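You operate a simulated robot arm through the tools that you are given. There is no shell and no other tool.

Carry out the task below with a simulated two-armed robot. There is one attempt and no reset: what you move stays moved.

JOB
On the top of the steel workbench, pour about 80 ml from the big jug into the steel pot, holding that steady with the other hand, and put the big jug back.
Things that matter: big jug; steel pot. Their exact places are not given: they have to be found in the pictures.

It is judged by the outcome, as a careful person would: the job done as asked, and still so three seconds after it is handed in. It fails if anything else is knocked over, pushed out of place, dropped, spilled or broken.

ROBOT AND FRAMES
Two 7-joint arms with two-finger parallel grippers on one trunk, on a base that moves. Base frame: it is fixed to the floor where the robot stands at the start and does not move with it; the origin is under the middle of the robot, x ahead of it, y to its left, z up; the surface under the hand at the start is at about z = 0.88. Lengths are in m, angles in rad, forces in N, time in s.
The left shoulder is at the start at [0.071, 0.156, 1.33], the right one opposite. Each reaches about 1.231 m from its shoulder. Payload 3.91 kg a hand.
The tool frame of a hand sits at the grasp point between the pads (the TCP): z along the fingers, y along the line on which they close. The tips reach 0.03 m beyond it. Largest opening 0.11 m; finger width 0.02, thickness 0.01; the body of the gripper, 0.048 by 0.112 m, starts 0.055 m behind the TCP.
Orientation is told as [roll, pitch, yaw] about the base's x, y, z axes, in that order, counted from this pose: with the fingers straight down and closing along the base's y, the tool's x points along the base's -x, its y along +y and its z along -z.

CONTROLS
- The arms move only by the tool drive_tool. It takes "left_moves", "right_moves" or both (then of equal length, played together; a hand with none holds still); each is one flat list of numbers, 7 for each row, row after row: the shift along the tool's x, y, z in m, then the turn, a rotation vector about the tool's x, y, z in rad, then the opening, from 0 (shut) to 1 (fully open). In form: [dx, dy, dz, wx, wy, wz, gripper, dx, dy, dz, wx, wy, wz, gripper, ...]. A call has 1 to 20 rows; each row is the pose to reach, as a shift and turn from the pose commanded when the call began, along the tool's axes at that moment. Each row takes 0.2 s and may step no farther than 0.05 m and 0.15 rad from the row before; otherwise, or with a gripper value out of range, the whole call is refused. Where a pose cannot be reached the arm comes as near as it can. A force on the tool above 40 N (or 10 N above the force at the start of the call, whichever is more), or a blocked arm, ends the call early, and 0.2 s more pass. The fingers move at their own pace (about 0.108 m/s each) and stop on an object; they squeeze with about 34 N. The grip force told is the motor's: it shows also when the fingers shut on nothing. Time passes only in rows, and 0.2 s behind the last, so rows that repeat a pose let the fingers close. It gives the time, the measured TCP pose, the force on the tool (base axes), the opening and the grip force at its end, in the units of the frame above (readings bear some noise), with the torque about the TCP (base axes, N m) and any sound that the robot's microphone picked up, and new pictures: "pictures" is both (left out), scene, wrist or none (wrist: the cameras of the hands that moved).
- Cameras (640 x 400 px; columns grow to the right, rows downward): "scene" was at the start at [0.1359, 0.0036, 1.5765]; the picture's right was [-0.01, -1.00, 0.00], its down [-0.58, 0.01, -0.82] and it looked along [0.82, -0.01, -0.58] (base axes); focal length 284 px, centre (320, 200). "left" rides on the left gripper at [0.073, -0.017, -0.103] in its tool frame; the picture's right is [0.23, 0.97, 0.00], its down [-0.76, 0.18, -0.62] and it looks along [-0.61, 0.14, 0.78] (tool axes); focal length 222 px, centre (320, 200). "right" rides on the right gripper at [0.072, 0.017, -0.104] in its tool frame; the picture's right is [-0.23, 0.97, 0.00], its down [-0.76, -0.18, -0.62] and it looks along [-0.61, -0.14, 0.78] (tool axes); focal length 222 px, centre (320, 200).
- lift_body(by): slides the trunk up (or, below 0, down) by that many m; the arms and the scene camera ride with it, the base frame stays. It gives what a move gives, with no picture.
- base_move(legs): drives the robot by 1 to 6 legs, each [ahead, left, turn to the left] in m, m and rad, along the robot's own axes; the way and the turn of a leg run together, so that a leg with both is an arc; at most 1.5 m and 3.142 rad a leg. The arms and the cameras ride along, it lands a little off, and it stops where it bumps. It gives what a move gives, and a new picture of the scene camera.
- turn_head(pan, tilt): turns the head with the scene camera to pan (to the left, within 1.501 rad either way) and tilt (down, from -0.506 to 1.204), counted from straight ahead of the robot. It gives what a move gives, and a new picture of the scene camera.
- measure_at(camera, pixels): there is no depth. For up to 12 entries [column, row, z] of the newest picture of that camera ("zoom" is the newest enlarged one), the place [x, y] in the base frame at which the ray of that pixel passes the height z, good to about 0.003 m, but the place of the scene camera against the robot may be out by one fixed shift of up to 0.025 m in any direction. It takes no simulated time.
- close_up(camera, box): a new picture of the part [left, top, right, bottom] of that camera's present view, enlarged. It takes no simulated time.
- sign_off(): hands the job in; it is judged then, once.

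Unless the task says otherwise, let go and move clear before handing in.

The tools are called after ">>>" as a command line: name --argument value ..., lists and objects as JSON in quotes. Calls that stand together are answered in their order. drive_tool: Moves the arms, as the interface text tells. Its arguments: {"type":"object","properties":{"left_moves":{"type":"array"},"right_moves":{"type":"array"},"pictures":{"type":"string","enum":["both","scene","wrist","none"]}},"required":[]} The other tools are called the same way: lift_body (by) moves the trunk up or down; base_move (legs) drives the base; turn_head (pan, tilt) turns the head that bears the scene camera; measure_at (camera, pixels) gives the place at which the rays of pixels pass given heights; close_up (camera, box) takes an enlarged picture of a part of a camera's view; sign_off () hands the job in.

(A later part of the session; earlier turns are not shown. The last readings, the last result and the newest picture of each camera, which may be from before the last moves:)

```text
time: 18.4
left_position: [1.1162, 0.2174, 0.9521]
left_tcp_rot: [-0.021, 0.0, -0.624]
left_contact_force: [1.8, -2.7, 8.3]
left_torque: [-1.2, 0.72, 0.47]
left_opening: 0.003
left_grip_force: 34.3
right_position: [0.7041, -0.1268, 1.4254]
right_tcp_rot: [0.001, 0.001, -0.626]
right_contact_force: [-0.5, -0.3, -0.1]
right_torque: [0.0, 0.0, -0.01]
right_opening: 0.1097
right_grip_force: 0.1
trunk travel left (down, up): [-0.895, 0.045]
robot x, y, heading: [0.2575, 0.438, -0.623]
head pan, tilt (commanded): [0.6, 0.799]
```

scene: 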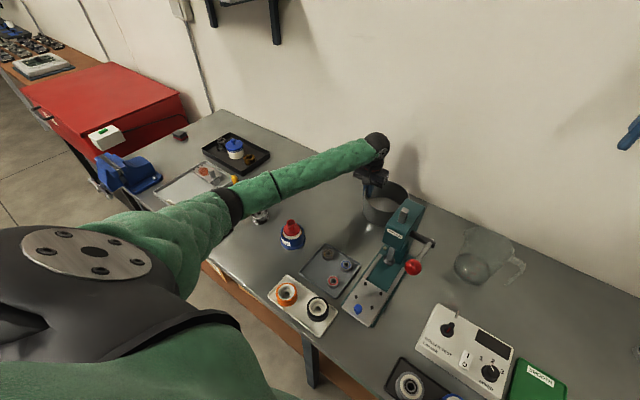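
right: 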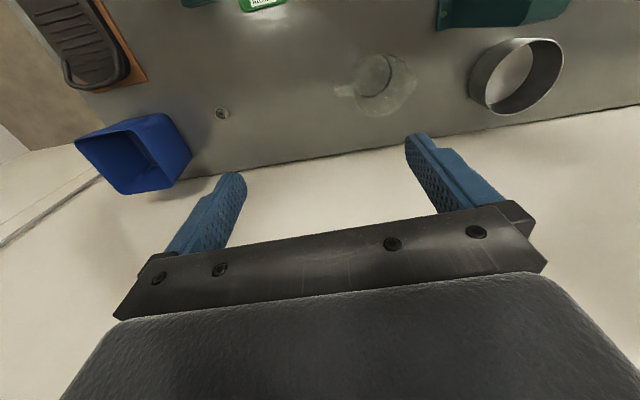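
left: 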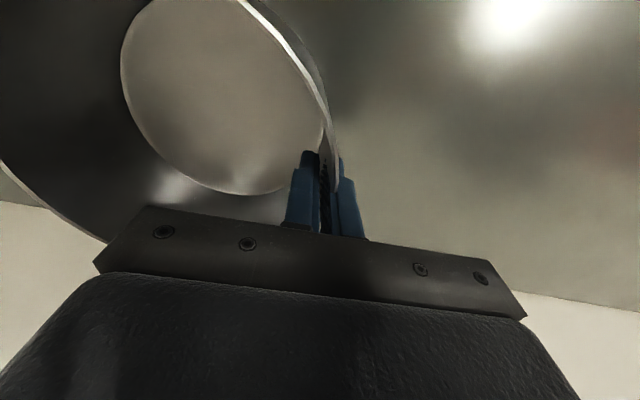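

>>> drive_tool --left_moves '[0, 0, 0, 0.015, 0, 0, 0, 0, 0, -0.001, 0.03, 0, 0, 0, 0, 0, -0.001, 0.03, 0, 0, 0]' --pictures "wrist"

```text
time: 19.2
left_position: [1.115, 0.2167, 0.9504]
left_tcp_rot: [-0.049, 0.002, -0.625]
left_contact_force: [0.1, 2.8, 3.7]
left_torque: [0.31, -0.23, 0.0]
left_opening: 0.0028
left_grip_force: 34.0
right_position: [0.7046, -0.1261, 1.4258]
right_tcp_rot: [-0.001, 0.0, -0.625]
right_contact_force: [0.1, -0.7, 0.0]
right_torque: [0.03, -0.02, 0.03]
right_opening: 0.1099
right_grip_force: 0.0
trunk travel left (down, up): [-0.895, 0.045]
robot x, y, heading: [0.2571, 0.4367, -0.629]
head pan, tilt (commanded): [0.6, 0.799]
```

left: 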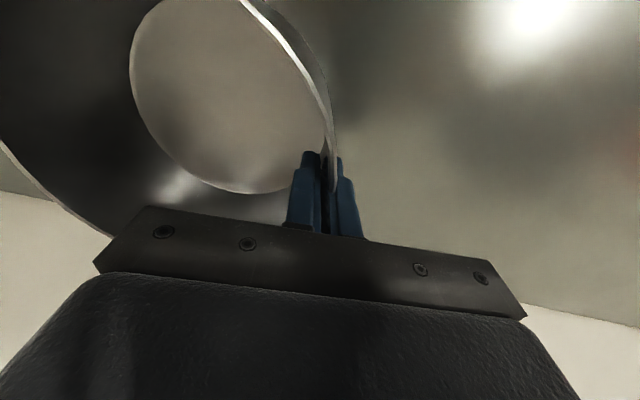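

The residual load on the left hand is now small (about 0.4 N m, 4 N), so the pot sits flat and is held. Next I'll turn the right hand's yaw by about 92° so its camera side faces the jug, shifting a bit right and down in free space.

>>> drive_tool --right_moves '[-0.004, -0.006, 0.01, 0, 0, 0.147, 1, -0.008, -0.012, 0.02, 0, 0, 0.294, 1, -0.012, -0.018, 0.03, 0, 0, 0.441, 1, -0.016, -0.024, 0.04, 0, 0, 0.588, 1, -0.02, -0.03, 0.05, 0, 0, 0.735, 1, -0.024, -0.036, 0.06, 0, 0, 0.882, 1, -0.028, -0.042, 0.07, 0, 0, 1.029, 1, -0.032, -0.048, 0.08, 0, 0, 1.176, 1, -0.036, -0.054, 0.09, 0, 0, 1.323, 1, -0.04, -0.06, 0.1, 0, 0, 1.47, 1, -0.045, -0.07, 0.1, 0, 0, 1.614, 1, -0.045, -0.07, 0.1, 0, 0, 1.614, 1]' --pictures "none"

>>> turn_head --pan -0.15 --tilt 0.7

```text
time: 21.8
left_position: [1.1165, 0.2166, 0.9514]
left_tcp_rot: [-0.051, 0.001, -0.624]
left_contact_force: [-0.1, 0.2, -0.3]
left_torque: [0.18, -0.14, -0.01]
left_opening: 0.0023
left_grip_force: 34.1
right_position: [0.7011, -0.2104, 1.3253]
right_tcp_rot: [-0.001, 0.0, -2.24]
right_contact_force: [-1.0, 0.3, -0.2]
right_torque: [-0.04, 0.0, 0.02]
right_opening: 0.11
right_grip_force: 0.1
trunk travel left (down, up): [-0.895, 0.045]
robot x, y, heading: [0.2568, 0.4396, -0.628]
head pan, tilt (commanded): [0.6, 0.799]
```

```text
time: 22.9
left_position: [1.1153, 0.2174, 0.9505]
left_tcp_rot: [-0.049, 0.0, -0.624]
left_contact_force: [0.2, 0.6, 0.6]
left_torque: [0.16, -0.11, -0.04]
left_opening: 0.0028
left_grip_force: 33.7
right_position: [0.7015, -0.2097, 1.3245]
right_tcp_rot: [-0.001, 0.001, -2.239]
right_contact_force: [-0.1, -0.6, -0.5]
right_torque: [-0.01, 0.0, -0.01]
right_opening: 0.1101
right_grip_force: 0.0
trunk travel left (down, up): [-0.895, 0.045]
robot x, y, heading: [0.2577, 0.4425, -0.618]
head pan, tilt (commanded): [-0.15, 0.7]
```

scene: 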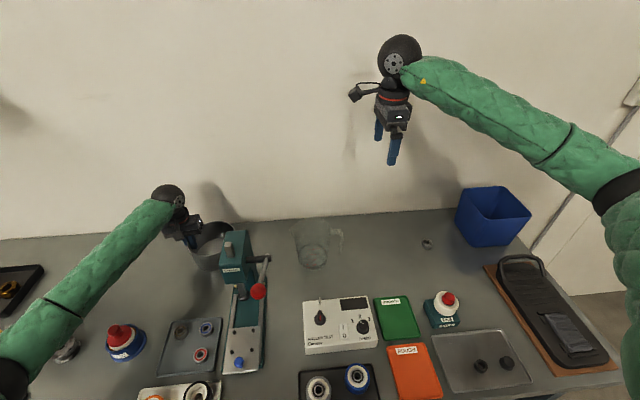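

The right hand has yawed correctly, with tool x along the bench toward the pot. Now I'll pitch it by 60°, so the fingers point left and 30° below horizontal, and lower it to z of about 1.17.

>>> drive_tool --right_moves '[0, 0, 0.02, 0, 0.15, 0, 1, -0.004, 0, 0.04, 0, 0.3, 0, 1, -0.008, -0.002, 0.06, 0, 0.45, 0, 1, -0.012, -0.003, 0.08, 0, 0.6, 0, 1, -0.016, -0.005, 0.1, 0, 0.75, 0, 1, -0.02, -0.005, 0.125, 0, 0.9, 0, 1, -0.02, -0.005, 0.15, 0, 1.047, 0, 1, -0.02, -0.005, 0.15, 0, 1.047, 0, 1]' --pictures "both"

```text
time: 24.7
left_position: [1.1153, 0.2165, 0.95]
left_tcp_rot: [-0.05, 0.001, -0.626]
left_contact_force: [0.1, 0.4, -0.1]
left_torque: [0.16, -0.12, 0.02]
left_opening: 0.0025
left_grip_force: 34.3
right_position: [0.6853, -0.2221, 1.1745]
right_tcp_rot: [-0.001, 1.049, -2.241]
right_contact_force: [0.3, 0.2, 0.7]
right_torque: [-0.03, -0.03, 0.03]
right_opening: 0.1099
right_grip_force: 0.0
trunk travel left (down, up): [-0.895, 0.045]
robot x, y, heading: [0.2568, 0.4348, -0.624]
head pan, tilt (commanded): [-0.15, 0.7]
```

scene: 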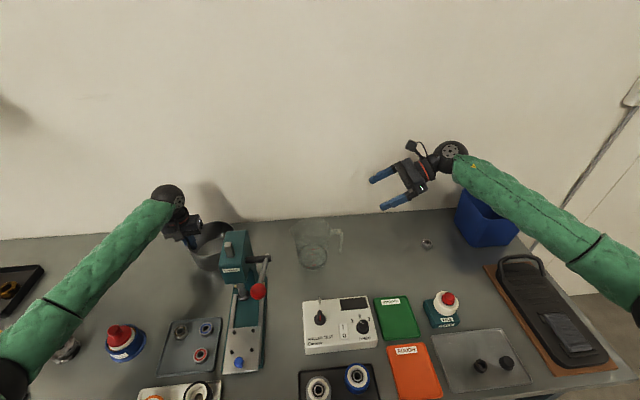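
right: 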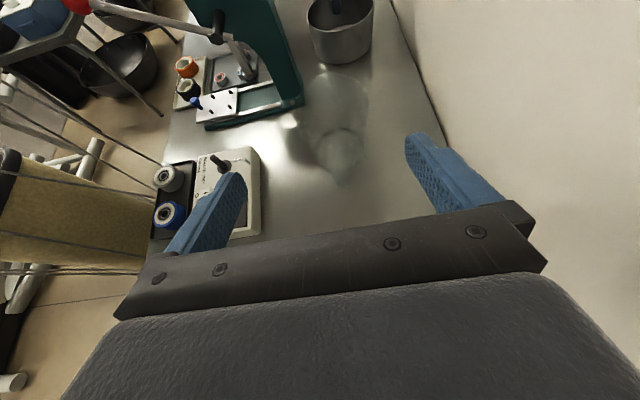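

The pose was reached. I'll check the blue bin's position against the wrist and look at the jug and handle from the right camera.

>>> measure_at --camera "scene" --pixels '[[457, 230, 0.88], [488, 246, 0.88], [518, 244, 0.88], [460, 192, 1.02], [490, 210, 1.02], [427, 244, 0.88]]'

>>> close_up --camera "right" --box '[280, 80, 420, 200]'

>>> close_up --camera "scene" --box '[270, 200, 370, 280]'

```text
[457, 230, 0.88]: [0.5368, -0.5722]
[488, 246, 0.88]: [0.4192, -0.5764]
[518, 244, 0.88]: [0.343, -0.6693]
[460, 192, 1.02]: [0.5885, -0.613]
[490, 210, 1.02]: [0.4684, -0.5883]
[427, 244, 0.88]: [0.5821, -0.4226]
```

```text
3.33 times, centred on (350, 140) of right
```

zoom: 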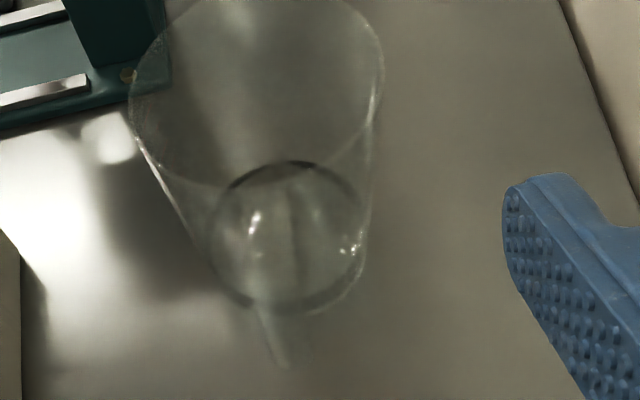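

```text
5.00 times, centred on (320, 240) of scene
```

zoom: 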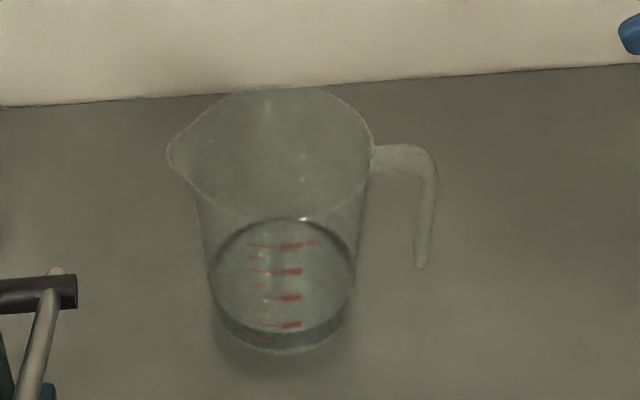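

The bin is well to the right of the wrist (s < -0.1) and clear. I'll lower the right hand to a pre-grasp about 0.11 m from the handle and look again.

>>> drive_tool --right_moves '[-0.023, 0, 0.016, 0, 0, 0, 1, -0.046, 0, 0.032, 0, 0, 0, 1, -0.07, 0, 0.048, 0, 0, 0, 1, -0.093, 0, 0.063, 0, 0, 0, 1, -0.116, 0, 0.079, 0, 0, 0, 1, -0.116, 0, 0.079, 0, 0, 0, 1]' --pictures "both"

```text
time: 26.1
left_position: [1.1147, 0.2165, 0.9512]
left_tcp_rot: [-0.049, 0.002, -0.625]
left_contact_force: [-0.2, 0.2, 0.3]
left_torque: [0.17, -0.14, -0.01]
left_opening: 0.0026
left_grip_force: 33.9
right_position: [0.6903, -0.215, 1.0357]
right_tcp_rot: [-0.001, 1.046, -2.242]
right_contact_force: [0.5, -0.7, -0.2]
right_torque: [0.01, 0.01, 0.0]
right_opening: 0.1099
right_grip_force: 0.0
trunk travel left (down, up): [-0.895, 0.045]
robot x, y, heading: [0.2583, 0.4394, -0.627]
head pan, tilt (commanded): [-0.15, 0.7]
```

scene: 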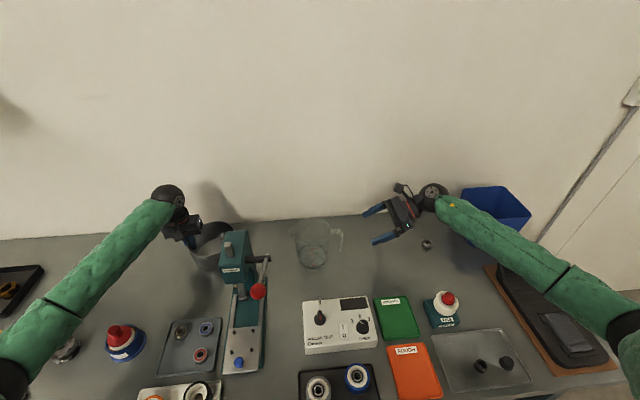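
right: 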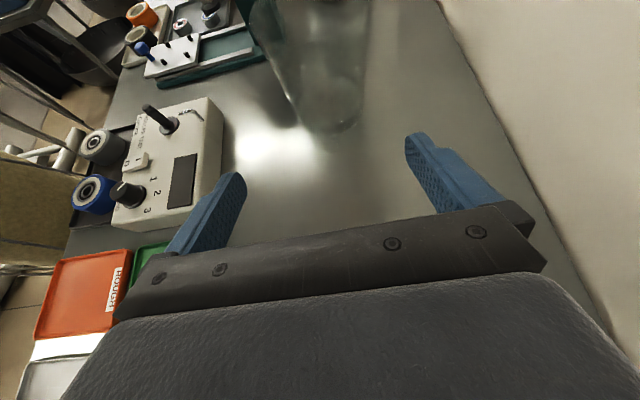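

>>> close_up --camera "right" --box '[240, 0, 400, 160]'

>>> close_up --camera "scene" --box '[280, 190, 440, 290]'

```text
2.50 times, centred on (320, 80) of right
```

zoom: 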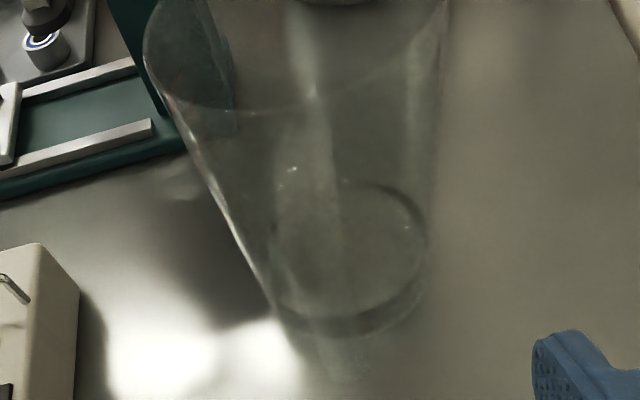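

```text
4.00 times, centred on (360, 240) of scene
```

zoom: 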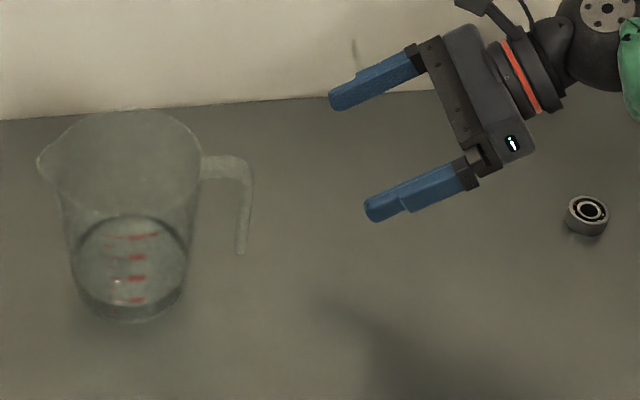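

>>> measure_at --camera "right" --pixels '[[332, 152, 0.9], [332, 152, 0.915], [332, 152, 0.93], [322, 150, 0.915], [342, 150, 0.915], [322, 112, 0.96], [322, 96, 0.98], [316, 75, 1.0]]'

>>> measure_at --camera "scene" --pixels '[[420, 303, 0.9], [419.8, 243.5, 0.92]]'

>>> close_up --camera "right" --box '[290, 60, 370, 160]'

```text
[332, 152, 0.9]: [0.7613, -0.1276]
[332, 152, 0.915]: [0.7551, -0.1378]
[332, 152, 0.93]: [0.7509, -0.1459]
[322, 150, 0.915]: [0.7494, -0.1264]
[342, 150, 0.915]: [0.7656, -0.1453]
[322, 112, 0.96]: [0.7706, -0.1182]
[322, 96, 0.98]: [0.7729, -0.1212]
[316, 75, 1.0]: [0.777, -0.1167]
```

```text
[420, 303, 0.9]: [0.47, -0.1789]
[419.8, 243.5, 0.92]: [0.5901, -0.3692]
```

```text
4.00 times, centred on (330, 110) of right
```

zoom: 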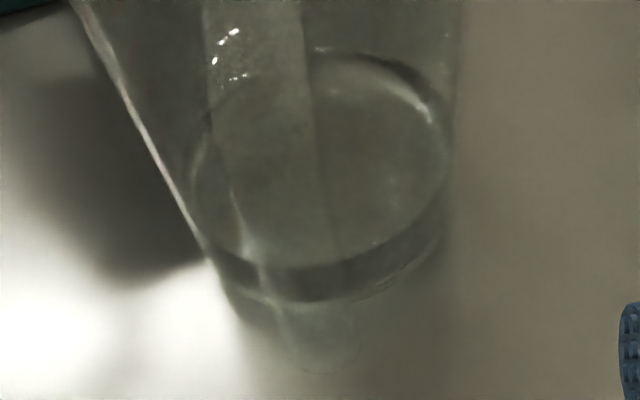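

The handle band is clear in the zoom, centred on the approach plane (n of about 0.676). I'll use the finger tips visible in the scene to calibrate the scene camera and fix the handle's distance.

>>> measure_at --camera "scene" --pixels '[[367.75, 229.25, 1.0207], [340.5, 253, 0.92], [341.5, 240, 0.95], [341.5, 240, 0.96], [341.5, 240, 0.97], [312, 264, 0.88], [344, 231, 0.98], [342.5, 229.5, 0.98]]'

>>> close_up --camera "scene" --box '[320, 200, 400, 260]'

```text
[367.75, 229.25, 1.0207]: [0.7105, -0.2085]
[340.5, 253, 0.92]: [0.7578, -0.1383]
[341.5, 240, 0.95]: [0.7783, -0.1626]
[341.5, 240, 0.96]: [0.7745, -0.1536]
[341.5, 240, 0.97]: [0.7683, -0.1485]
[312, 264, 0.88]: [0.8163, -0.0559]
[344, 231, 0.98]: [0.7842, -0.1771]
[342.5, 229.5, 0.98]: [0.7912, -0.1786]
```

```text
6.67 times, centred on (360, 230) of scene
```

zoom: 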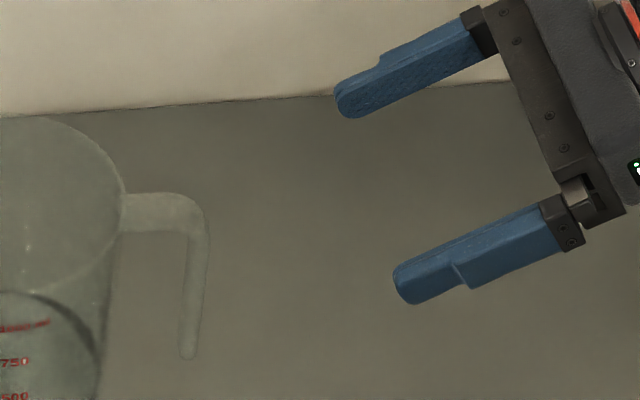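

Calibration puts the handle bar centre at s of about 0.367 and n of about 0.676, reaching down to z of about 0.91; the jug is graduated 250/500/750/1000 ml. I'll move onto the approach line, then advance partway along the fingers.

>>> drive_tool --right_moves '[-0.006, 0.0005, 0.016, 0, 0, 0, 1, -0.012, 0.001, 0.032, 0, 0, 0, 1, -0.0175, 0.001, 0.047, 0, 0, 0, 1, -0.0175, 0.001, 0.067, 0, 0, 0, 1, -0.0175, 0.001, 0.082, 0, 0, 0, 1, -0.0175, 0.001, 0.082, 0, 0, 0, 1]' --pictures "both"

```text
time: 27.5
left_position: [1.115, 0.2155, 0.95]
left_tcp_rot: [-0.048, 0.001, -0.626]
left_contact_force: [-1.0, 0.7, -0.2]
left_torque: [0.18, -0.15, -0.03]
left_opening: 0.0026
left_grip_force: 34.1
right_position: [0.7288, -0.1649, 0.9788]
right_tcp_rot: [-0.002, 1.046, -2.241]
right_contact_force: [-0.5, 0.8, -0.3]
right_torque: [-0.02, 0.02, -0.02]
right_opening: 0.11
right_grip_force: 0.0
trunk travel left (down, up): [-0.895, 0.045]
robot x, y, heading: [0.2584, 0.4406, -0.625]
head pan, tilt (commanded): [-0.15, 0.7]
```

scene: 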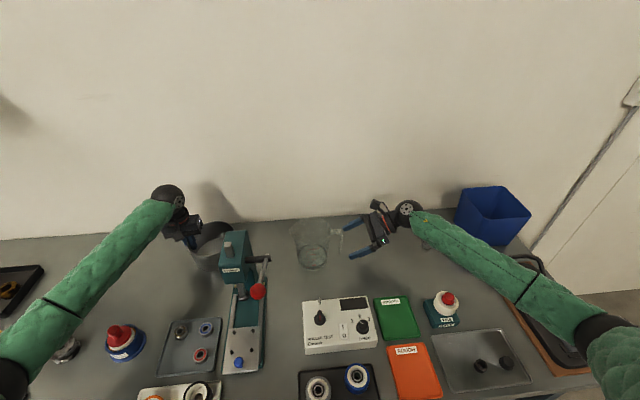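
right: 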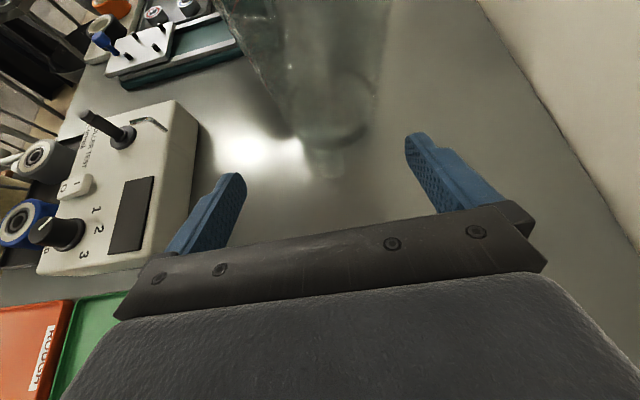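

>>> close_up --camera "right" --box '[220, 60, 420, 190]'

>>> close_up --camera "scene" --box '[280, 200, 400, 280]'

```text
3.08 times, centred on (320, 125) of right
```

zoom: 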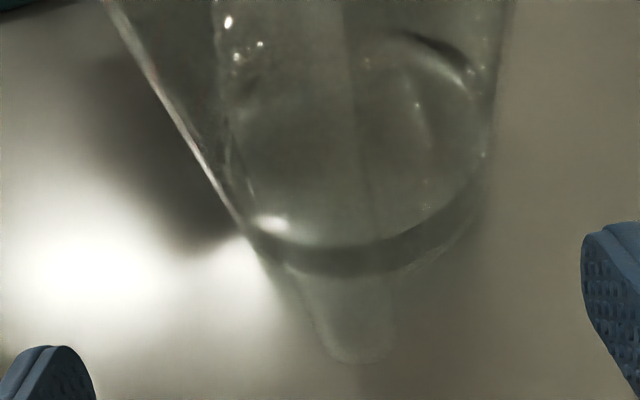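

```text
5.00 times, centred on (340, 240) of scene
```

zoom: 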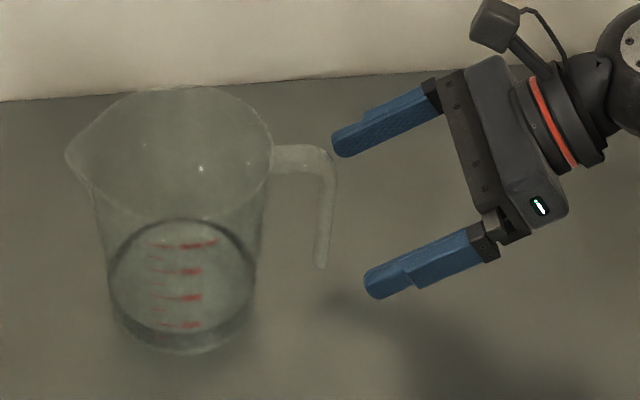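

The handle's lower end at zoom (360,362) agrees with s of about 0.363–0.367 and n of about 0.677. I'll nudge sideways 2.5 mm and advance 42 mm so the pads straddle the bar.

>>> drive_tool --right_moves '[0, 0.001, 0.012, 0, 0, 0, 1, -0.0005, 0.002, 0.024, 0, 0, 0, 1, -0.001, 0.0025, 0.034, 0, 0, 0, 1, -0.001, 0.0025, 0.042, 0, 0, 0, 1, -0.001, 0.0025, 0.042, 0, 0, 0, 1]' --pictures "both"

>>> close_up --camera "right" --box '[220, 80, 420, 210]'

>>> close_up --camera "scene" --box '[280, 200, 400, 280]'

```text
time: 28.7
left_position: [1.115, 0.216, 0.9504]
left_tcp_rot: [-0.05, 0.002, -0.624]
left_contact_force: [0.2, -0.7, 0.0]
left_torque: [0.16, -0.12, 0.02]
left_opening: 0.0026
left_grip_force: 34.2
right_position: [0.7549, -0.1392, 0.9578]
right_tcp_rot: [-0.003, 1.048, -2.241]
right_contact_force: [-0.5, 0.1, 0.9]
right_torque: [0.0, -0.01, 0.01]
right_opening: 0.1101
right_grip_force: 0.1
trunk travel left (down, up): [-0.895, 0.045]
robot x, y, heading: [0.2599, 0.4392, -0.62]
head pan, tilt (commanded): [-0.15, 0.7]
```

scene: 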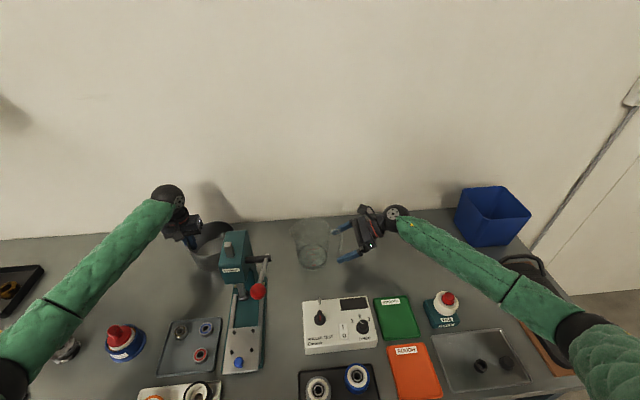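
right: 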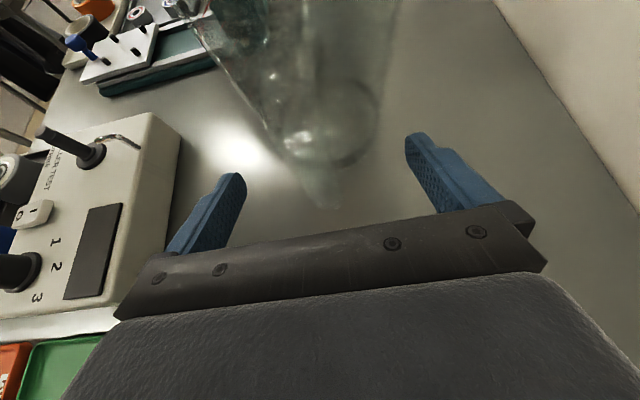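

```text
3.08 times, centred on (320, 145) of right
```

zoom: 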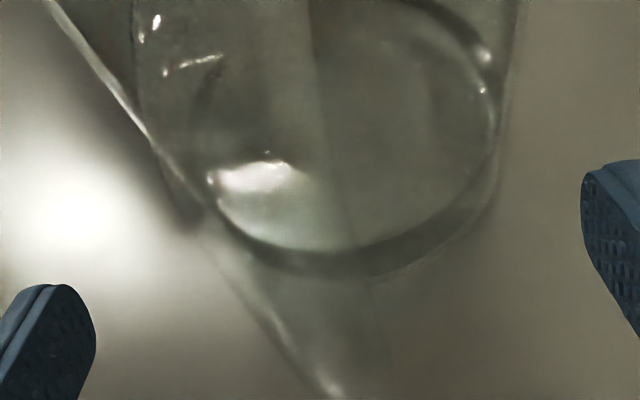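

```text
5.00 times, centred on (340, 240) of scene
```

zoom: 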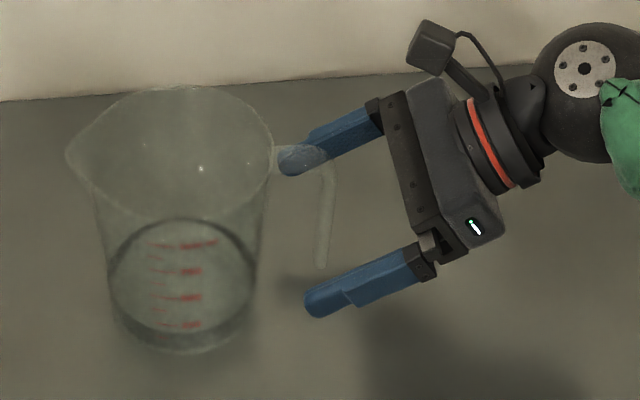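

The bar lies between the pads, about 1 cm beyond the TCP and centred within 1 mm. I'll close the right gripper on it.

>>> drive_tool --right_moves '[0, 0.0005, 0, 0, 0, 0, 0.6, 0, 0.0005, 0, 0, 0, 0, 0.4, 0, 0.0005, 0, 0, 0, 0, 0.3, 0, 0.0005, 0, 0, 0, 0, 0.24, 0, 0.0005, 0, 0, 0, 0, 0.2, 0, 0.0005, 0, 0, 0, 0, 0.15, 0, 0.0005, 0, 0, 0, 0, 0.05, 0, 0.0005, 0, 0, 0, 0, 0, 0, 0.0005, 0, 0, 0, 0, 0]' --pictures "both"

>>> close_up --camera "scene" --box '[280, 200, 400, 280]'

```text
time: 30.7
left_position: [1.116, 0.2159, 0.9503]
left_tcp_rot: [-0.048, 0.003, -0.625]
left_contact_force: [-0.6, 0.3, 0.2]
left_torque: [0.16, -0.14, 0.03]
left_opening: 0.0025
left_grip_force: 33.9
right_position: [0.7549, -0.1404, 0.9577]
right_tcp_rot: [-0.003, 1.047, -2.24]
right_contact_force: [-0.1, -0.7, 1.1]
right_torque: [-0.02, -0.1, -0.09]
right_opening: 0.0215
right_grip_force: 33.8
trunk travel left (down, up): [-0.895, 0.045]
robot x, y, heading: [0.261, 0.4396, -0.63]
head pan, tilt (commanded): [-0.15, 0.7]
```

scene: 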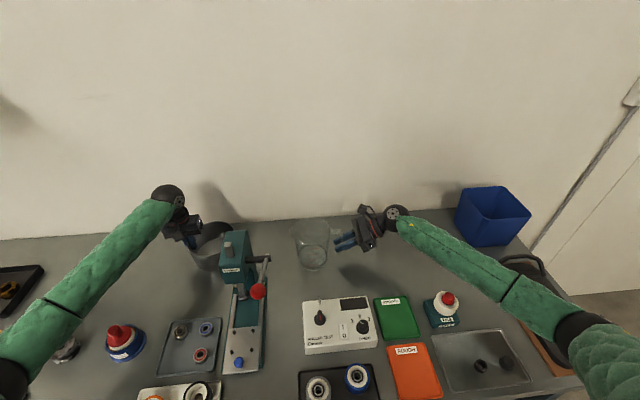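
right: 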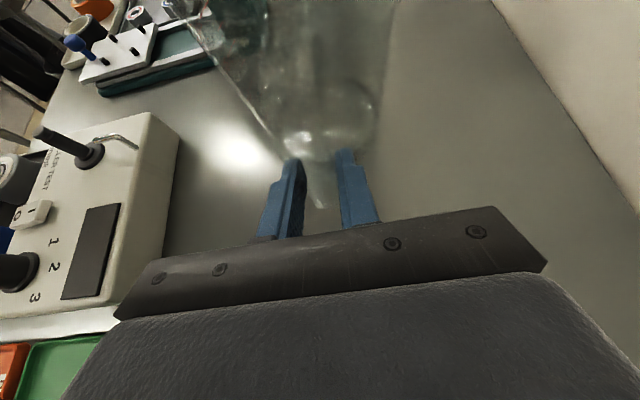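

```text
5.00 times, centred on (340, 240) of scene
```

zoom: 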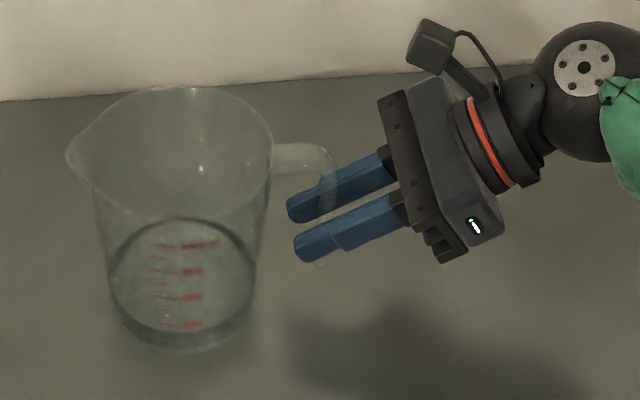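

The handle is held (opening 21.5 mm, small forces) and the jug has not shifted. I'll take a closer look at the water level against the graduations before lifting.

>>> close_up --camera "scene" --box '[290, 235, 346, 270]'

>>> measure_at --camera "scene" --pixels '[[313, 271, 0.88]]'

```text
11.43 times, centred on (318, 252) of scene
```

zoom: 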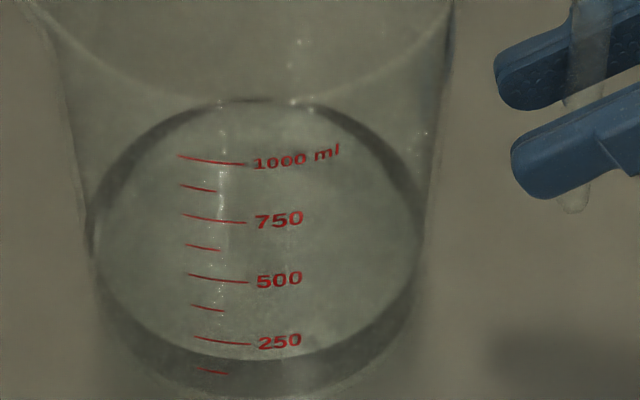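

```text
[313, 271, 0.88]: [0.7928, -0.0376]
```

The water's front edge sits between the 125 and 250 marks, at about 200 ml, so after the pour it should be near the 125 mark. I'll lift the jug straight up a few centimetres and watch for slip.

>>> drive_tool --right_moves '[0.0043, 0, -0.0025, 0, 0, 0, 0, 0.0087, 0, -0.005, 0, 0, 0, 0, 0.013, 0, -0.0075, 0, 0, 0, 0, 0.0173, 0, -0.01, 0, 0, 0, 0, 0.026, 0, -0.015, 0, 0, 0, 0, 0.026, 0, -0.015, 0, 0, 0, 0]' --pictures "both"

>>> close_up --camera "scene" --box '[280, 190, 400, 270]'

```text
time: 32.1
left_position: [1.116, 0.217, 0.9495]
left_tcp_rot: [-0.049, 0.001, -0.625]
left_contact_force: [0.0, 0.5, 0.7]
left_torque: [0.22, -0.1, 0.0]
left_opening: 0.0025
left_grip_force: 33.6
right_position: [0.7542, -0.1391, 0.9861]
right_tcp_rot: [-0.005, 1.047, -2.242]
right_contact_force: [-0.3, -0.9, -2.5]
right_torque: [-0.23, 0.21, 0.02]
right_opening: 0.022
right_grip_force: 34.0
trunk travel left (down, up): [-0.895, 0.045]
robot x, y, heading: [0.2583, 0.435, -0.623]
head pan, tilt (commanded): [-0.15, 0.7]
```

scene: 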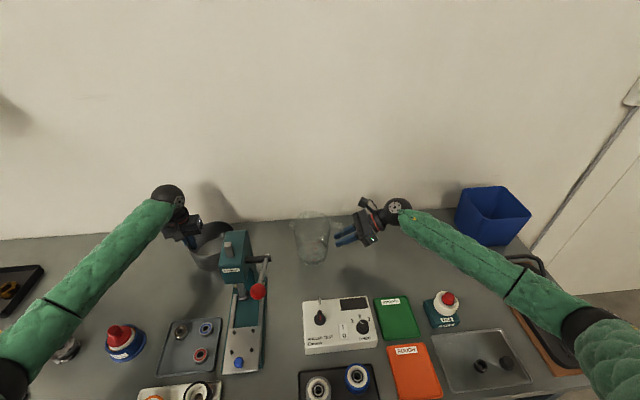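
right: 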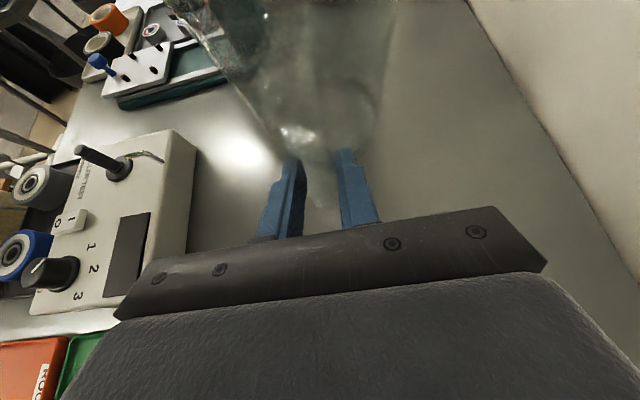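

```text
5.00 times, centred on (340, 230) of scene
```

zoom: 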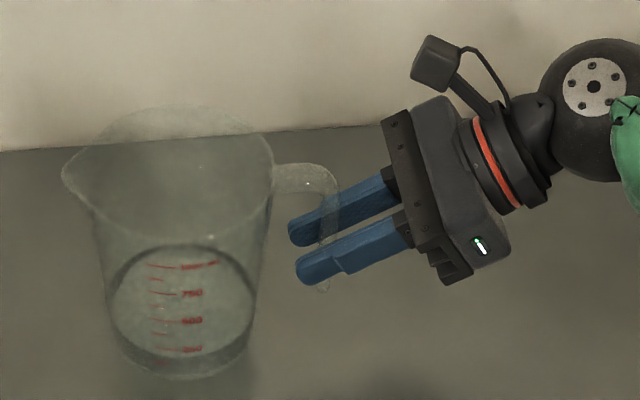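

The jug is up with no sag; the load is about 2.5 N and 0.3 N m. I'll raise it by 14 cm slowly, then shift it toward the wall-side line of the pot (n of about 0.743) and a bit left.

>>> drive_tool --right_moves '[0.0173, 0, -0.01, 0, 0, 0, 0, 0.0346, 0, -0.02, 0, 0, 0, 0, 0.052, 0, -0.03, 0, 0, 0, 0, 0.0693, 0, -0.04, 0, 0, 0, 0, 0.0866, 0, -0.05, 0, 0, 0, 0, 0.1039, 0, -0.06, 0, 0, 0, 0, 0.1212, 0, -0.07, 0, 0, 0, 0, 0.1292, 0.0132, -0.0561, 0, 0, 0, 0, 0.1372, 0.0264, -0.0423, 0, 0, 0, 0, 0.1452, 0.0396, -0.0284, 0, 0, 0, 0, 0.1532, 0.0528, -0.0146, 0, 0, 0, 0, 0.1612, 0.066, -0.0007, 0, 0, 0, 0, 0.1612, 0.066, -0.0007, 0, 0, 0, 0]' --pictures "both"

>>> close_up --camera "scene" --box '[180, 130, 420, 280]'

```text
time: 34.9
left_position: [1.1155, 0.2157, 0.9495]
left_tcp_rot: [-0.048, 0.001, -0.625]
left_contact_force: [-0.9, -0.1, -0.6]
left_torque: [0.22, -0.07, -0.01]
left_opening: 0.0027
left_grip_force: 34.0
right_position: [0.8562, -0.1168, 1.1267]
right_tcp_rot: [-0.002, 1.047, -2.241]
right_contact_force: [0.2, 0.2, -3.6]
right_torque: [-0.22, 0.2, -0.01]
right_opening: 0.0218
right_grip_force: 34.2
trunk travel left (down, up): [-0.895, 0.045]
robot x, y, heading: [0.2607, 0.4366, -0.629]
head pan, tilt (commanded): [-0.15, 0.7]
```

scene: 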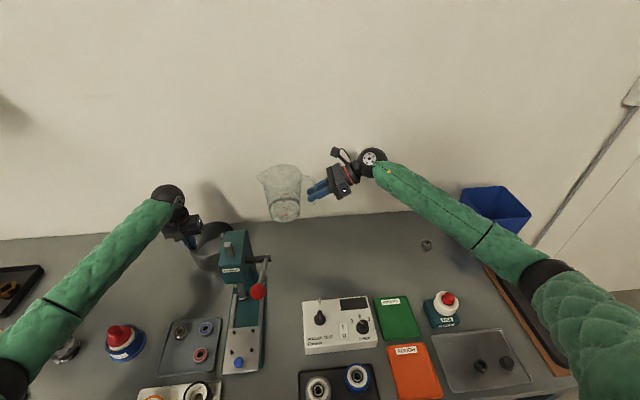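
right: 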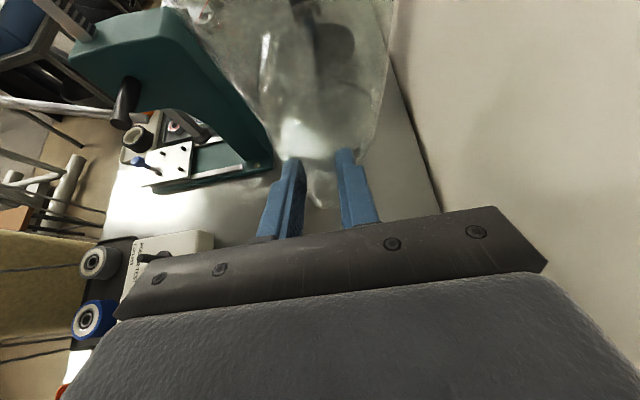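

```text
2.67 times, centred on (300, 205) of scene
```

zoom: 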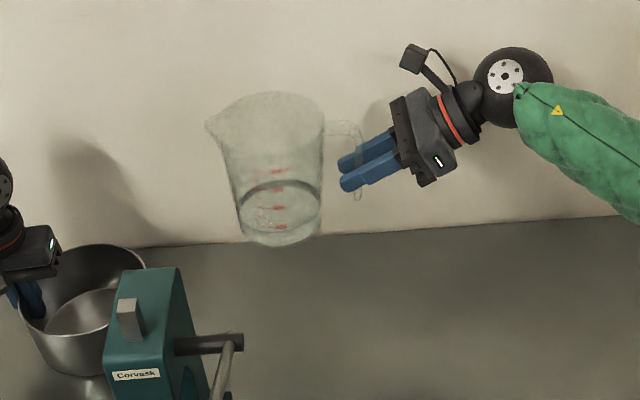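

The jug is upright at s of about 0.44, n of about 0.744 and z of about 1.13. I'll turn the head to see both the pot and the jug, then bring the jug closer, still upright.

>>> turn_head --pan 0.1 --tilt 0.65

>>> drive_tool --right_moves '[0.0132, 0, 0.0118, 0, 0, 0, 0, 0.0264, 0, 0.0237, 0, 0, 0, 0, 0.0396, 0, 0.0355, 0, 0, 0, 0, 0.0527, 0, 0.0473, 0, 0, 0, 0, 0.0659, 0, 0.0592, 0, 0, 0, 0, 0.0791, 0, 0.071, 0, 0, 0, 0, 0.0791, 0, 0.071, 0, 0, 0, 0]' --pictures "both"

>>> close_up --camera "scene" --box '[220, 100, 420, 260]'

```text
time: 35.6
left_position: [1.1147, 0.2172, 0.9494]
left_tcp_rot: [-0.05, 0.001, -0.626]
left_contact_force: [-0.8, -0.4, 0.1]
left_torque: [0.2, -0.08, 0.02]
left_opening: 0.0027
left_grip_force: 33.8
right_position: [0.856, -0.119, 1.1275]
right_tcp_rot: [-0.002, 1.047, -2.241]
right_contact_force: [0.4, 0.6, -3.4]
right_torque: [-0.23, 0.17, -0.04]
right_opening: 0.022
right_grip_force: 33.5
trunk travel left (down, up): [-0.895, 0.045]
robot x, y, heading: [0.2609, 0.4352, -0.623]
head pan, tilt (commanded): [0.099, 0.649]
```

scene: 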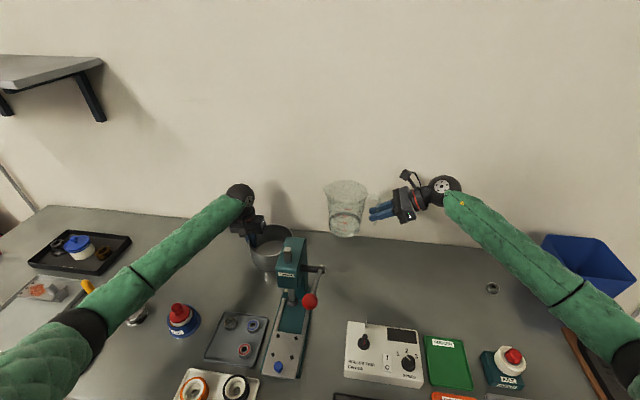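

```text
time: 37.2
left_position: [1.1153, 0.2152, 0.9502]
left_tcp_rot: [-0.049, 0.0, -0.626]
left_contact_force: [-0.6, 1.4, 0.0]
left_torque: [0.22, -0.12, 0.0]
left_opening: 0.0027
left_grip_force: 34.1
right_position: [0.9194, -0.0369, 1.1583]
right_tcp_rot: [-0.002, 1.046, -2.242]
right_contact_force: [0.4, 0.5, -2.8]
right_torque: [-0.19, 0.16, 0.0]
right_opening: 0.0217
right_grip_force: 33.9
trunk travel left (down, up): [-0.895, 0.045]
robot x, y, heading: [0.2577, 0.4382, -0.621]
head pan, tilt (commanded): [0.099, 0.649]
```

scene: 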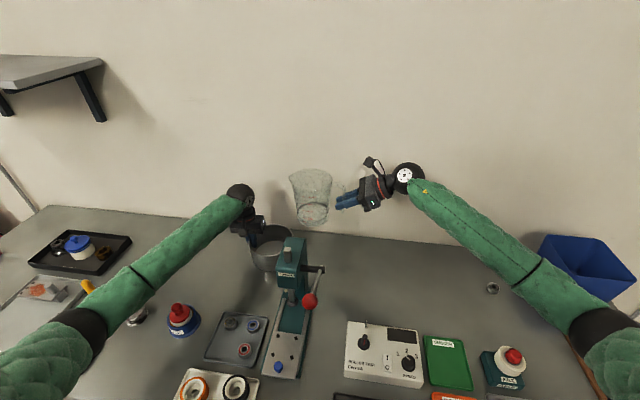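
right: 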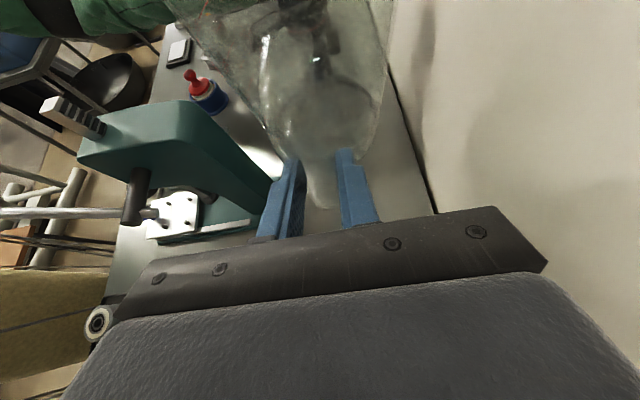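

```text
2.50 times, centred on (320, 180) of scene
```

zoom: 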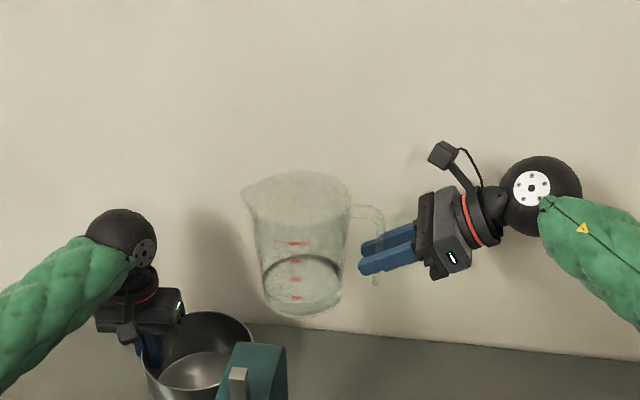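

I'll locate the spout tip, at about (290,175), relative to the TCP by intersecting its ray with the jug's plane n of about 0.744.

>>> close_up --camera "scene" --box '[285, 155, 365, 215]'

>>> measure_at --camera "scene" --pixels '[[290.2, 175.5, 1.22], [290.2, 175.5, 1.24], [290.2, 175.5, 1.26], [344.5, 200, 1.15], [344.5, 200, 1.16], [342, 211.5, 1.12], [342, 211.5, 1.11], [318, 226, 1.08], [318, 226, 1.07]]'

```text
6.67 times, centred on (325, 185) of scene
```

zoom: 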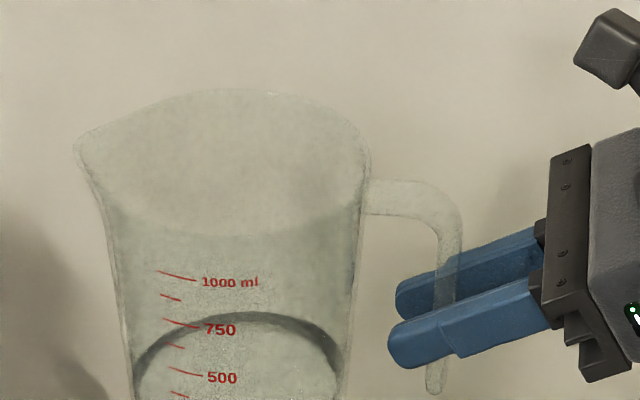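

```text
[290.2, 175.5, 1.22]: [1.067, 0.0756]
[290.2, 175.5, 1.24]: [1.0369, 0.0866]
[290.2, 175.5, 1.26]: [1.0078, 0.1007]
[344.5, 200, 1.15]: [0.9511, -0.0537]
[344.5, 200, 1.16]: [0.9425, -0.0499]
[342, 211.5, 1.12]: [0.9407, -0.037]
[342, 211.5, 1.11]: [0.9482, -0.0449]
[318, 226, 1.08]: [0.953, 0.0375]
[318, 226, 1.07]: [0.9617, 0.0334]
```

The spout is about 0.176 m ahead of and 0.084 m above the TCP in the upright pose. I'll begin tilting with the spout kept heading over the pot, taking the first 27° and then checking.

>>> drive_tool --right_moves '[-0.0047, 0, -0.0017, 0, -0.0793, 0, 0, -0.0084, 0, -0.0026, 0, -0.1587, 0, 0, -0.0114, 0, -0.0027, 0, -0.238, 0, 0, -0.0134, 0, -0.0018, 0, -0.3173, 0, 0, -0.0148, 0, 0, 0, -0.3967, 0, 0, -0.0154, 0, 0.0028, 0, -0.476, 0, 0]' --pictures "both"

>>> close_up --camera "scene" --box '[220, 120, 400, 260]'

```text
time: 38.6
left_position: [1.1154, 0.2153, 0.9509]
left_tcp_rot: [-0.049, 0.0, -0.623]
left_contact_force: [1.2, 0.7, -0.8]
left_torque: [0.22, -0.18, -0.01]
left_opening: 0.0026
left_grip_force: 34.2
right_position: [0.9167, -0.0431, 1.1449]
right_tcp_rot: [-0.003, 0.571, -2.243]
right_contact_force: [-0.2, -0.2, -3.9]
right_torque: [-0.17, 0.14, 0.02]
right_opening: 0.0219
right_grip_force: 33.8
trunk travel left (down, up): [-0.895, 0.045]
robot x, y, heading: [0.2621, 0.4393, -0.627]
head pan, tilt (commanded): [0.099, 0.649]
```

scene: 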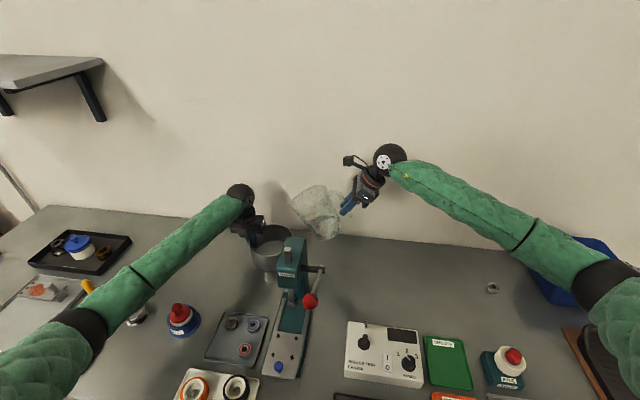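
right: 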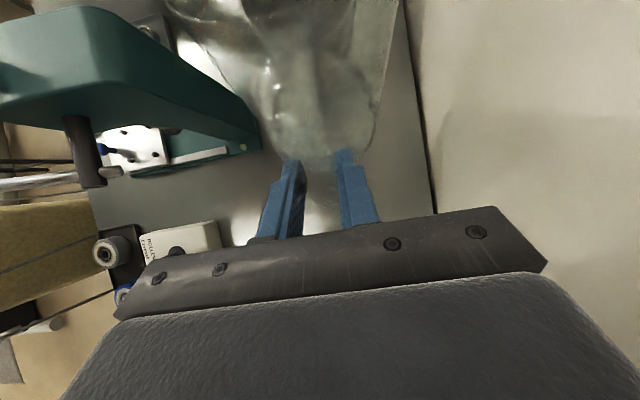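

```text
2.86 times, centred on (310, 190) of scene
```

zoom: 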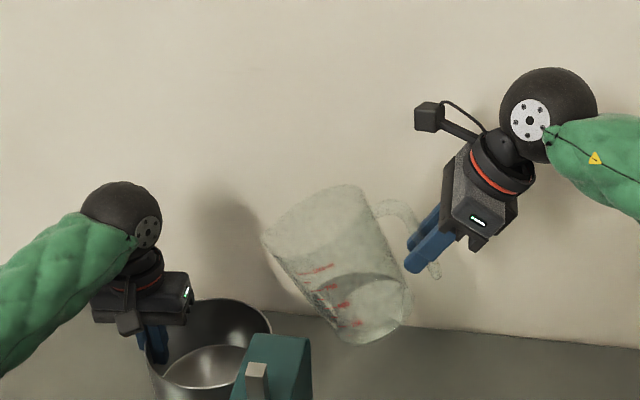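

The tilt goes smoothly and the water surface stays level inside. I'll continue to 50° with the spout descending over the pot.

>>> drive_tool --right_moves '[0.0017, 0, 0.0036, 0, -0.0793, 0, 0, 0.0045, 0, 0.0079, 0, -0.1587, 0, 0, 0.008, 0, 0.013, 0, -0.238, 0, 0, 0.0124, 0, 0.019, 0, -0.3173, 0, 0, 0.0176, 0, 0.0259, 0, -0.3967, 0, 0, 0.0176, 0, 0.0259, 0, -0.3967, 0, 0]' --pictures "both"

>>> close_up --camera "scene" --box '[220, 140, 380, 260]'

```text
time: 40.0
left_position: [1.1156, 0.2157, 0.9494]
left_tcp_rot: [-0.05, 0.002, -0.625]
left_contact_force: [0.5, 1.8, -0.3]
left_torque: [0.23, -0.1, -0.03]
left_opening: 0.0025
left_grip_force: 34.0
right_position: [0.9351, -0.0188, 1.1315]
right_tcp_rot: [-0.001, 0.172, -2.242]
right_contact_force: [-0.9, -0.1, -2.9]
right_torque: [-0.11, 0.1, 0.01]
right_opening: 0.0217
right_grip_force: 33.9
trunk travel left (down, up): [-0.895, 0.045]
robot x, y, heading: [0.2577, 0.4409, -0.629]
head pan, tilt (commanded): [0.099, 0.649]
```

scene: 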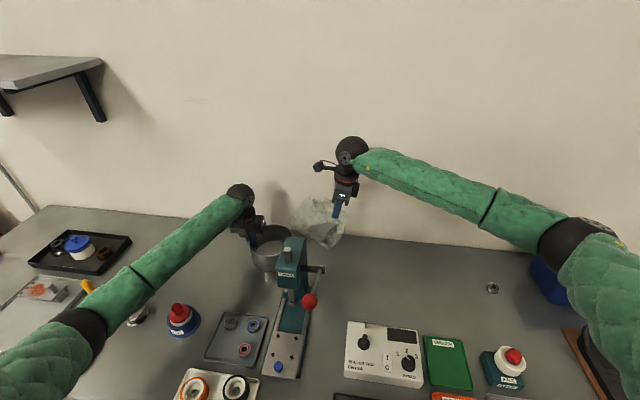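
right: 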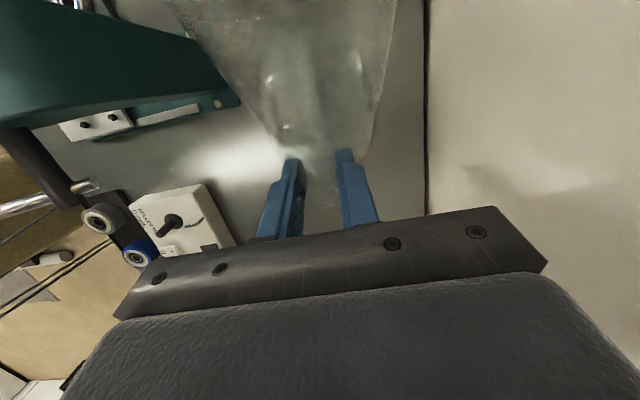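

```text
3.33 times, centred on (300, 200) of scene
```

zoom: 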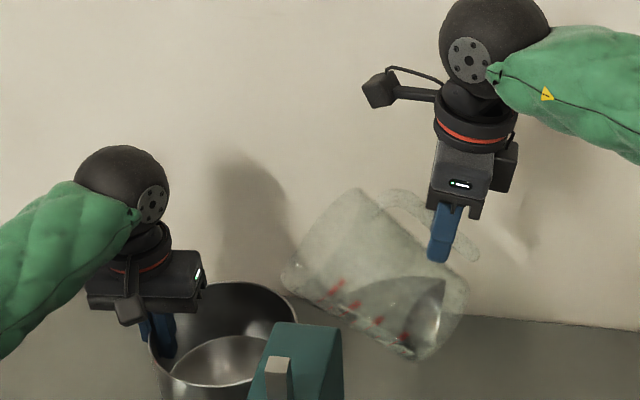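

>>> measure_at --camera "scene" --pixels '[[288.9, 224, 1.02], [288.9, 224, 1.04], [288.9, 224, 1.06], [288.9, 224, 1.08], [250, 226, 0.963], [294, 228, 0.963], [271, 212, 0.963]]'

>>> close_up --camera "scene" --box '[270, 190, 350, 250]'

>>> close_up --camera "left" --box '[0, 0, 640, 400]'

```text
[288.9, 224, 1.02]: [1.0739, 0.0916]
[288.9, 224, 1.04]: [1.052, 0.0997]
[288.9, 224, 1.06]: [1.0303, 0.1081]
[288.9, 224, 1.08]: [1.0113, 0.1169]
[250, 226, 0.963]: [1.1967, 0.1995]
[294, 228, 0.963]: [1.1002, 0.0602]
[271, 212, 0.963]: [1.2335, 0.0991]
```

```text
6.67 times, centred on (310, 220) of scene
```

zoom: 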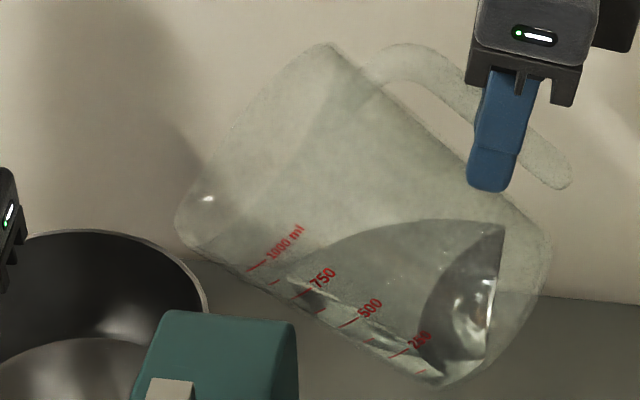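

```text
1.00 times, centred on (320, 200) of left (not enlarged: the box is as wide or as high as the picture)
```

zoom: 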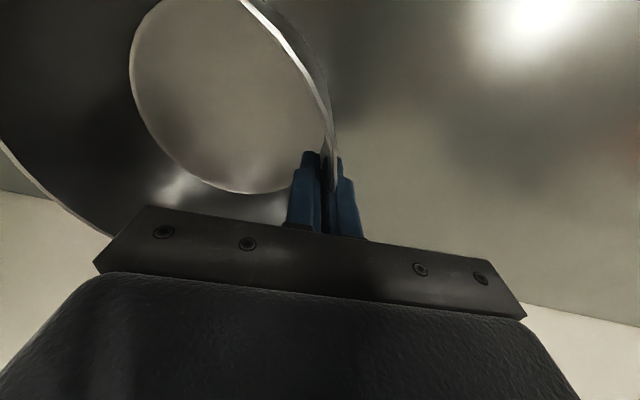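

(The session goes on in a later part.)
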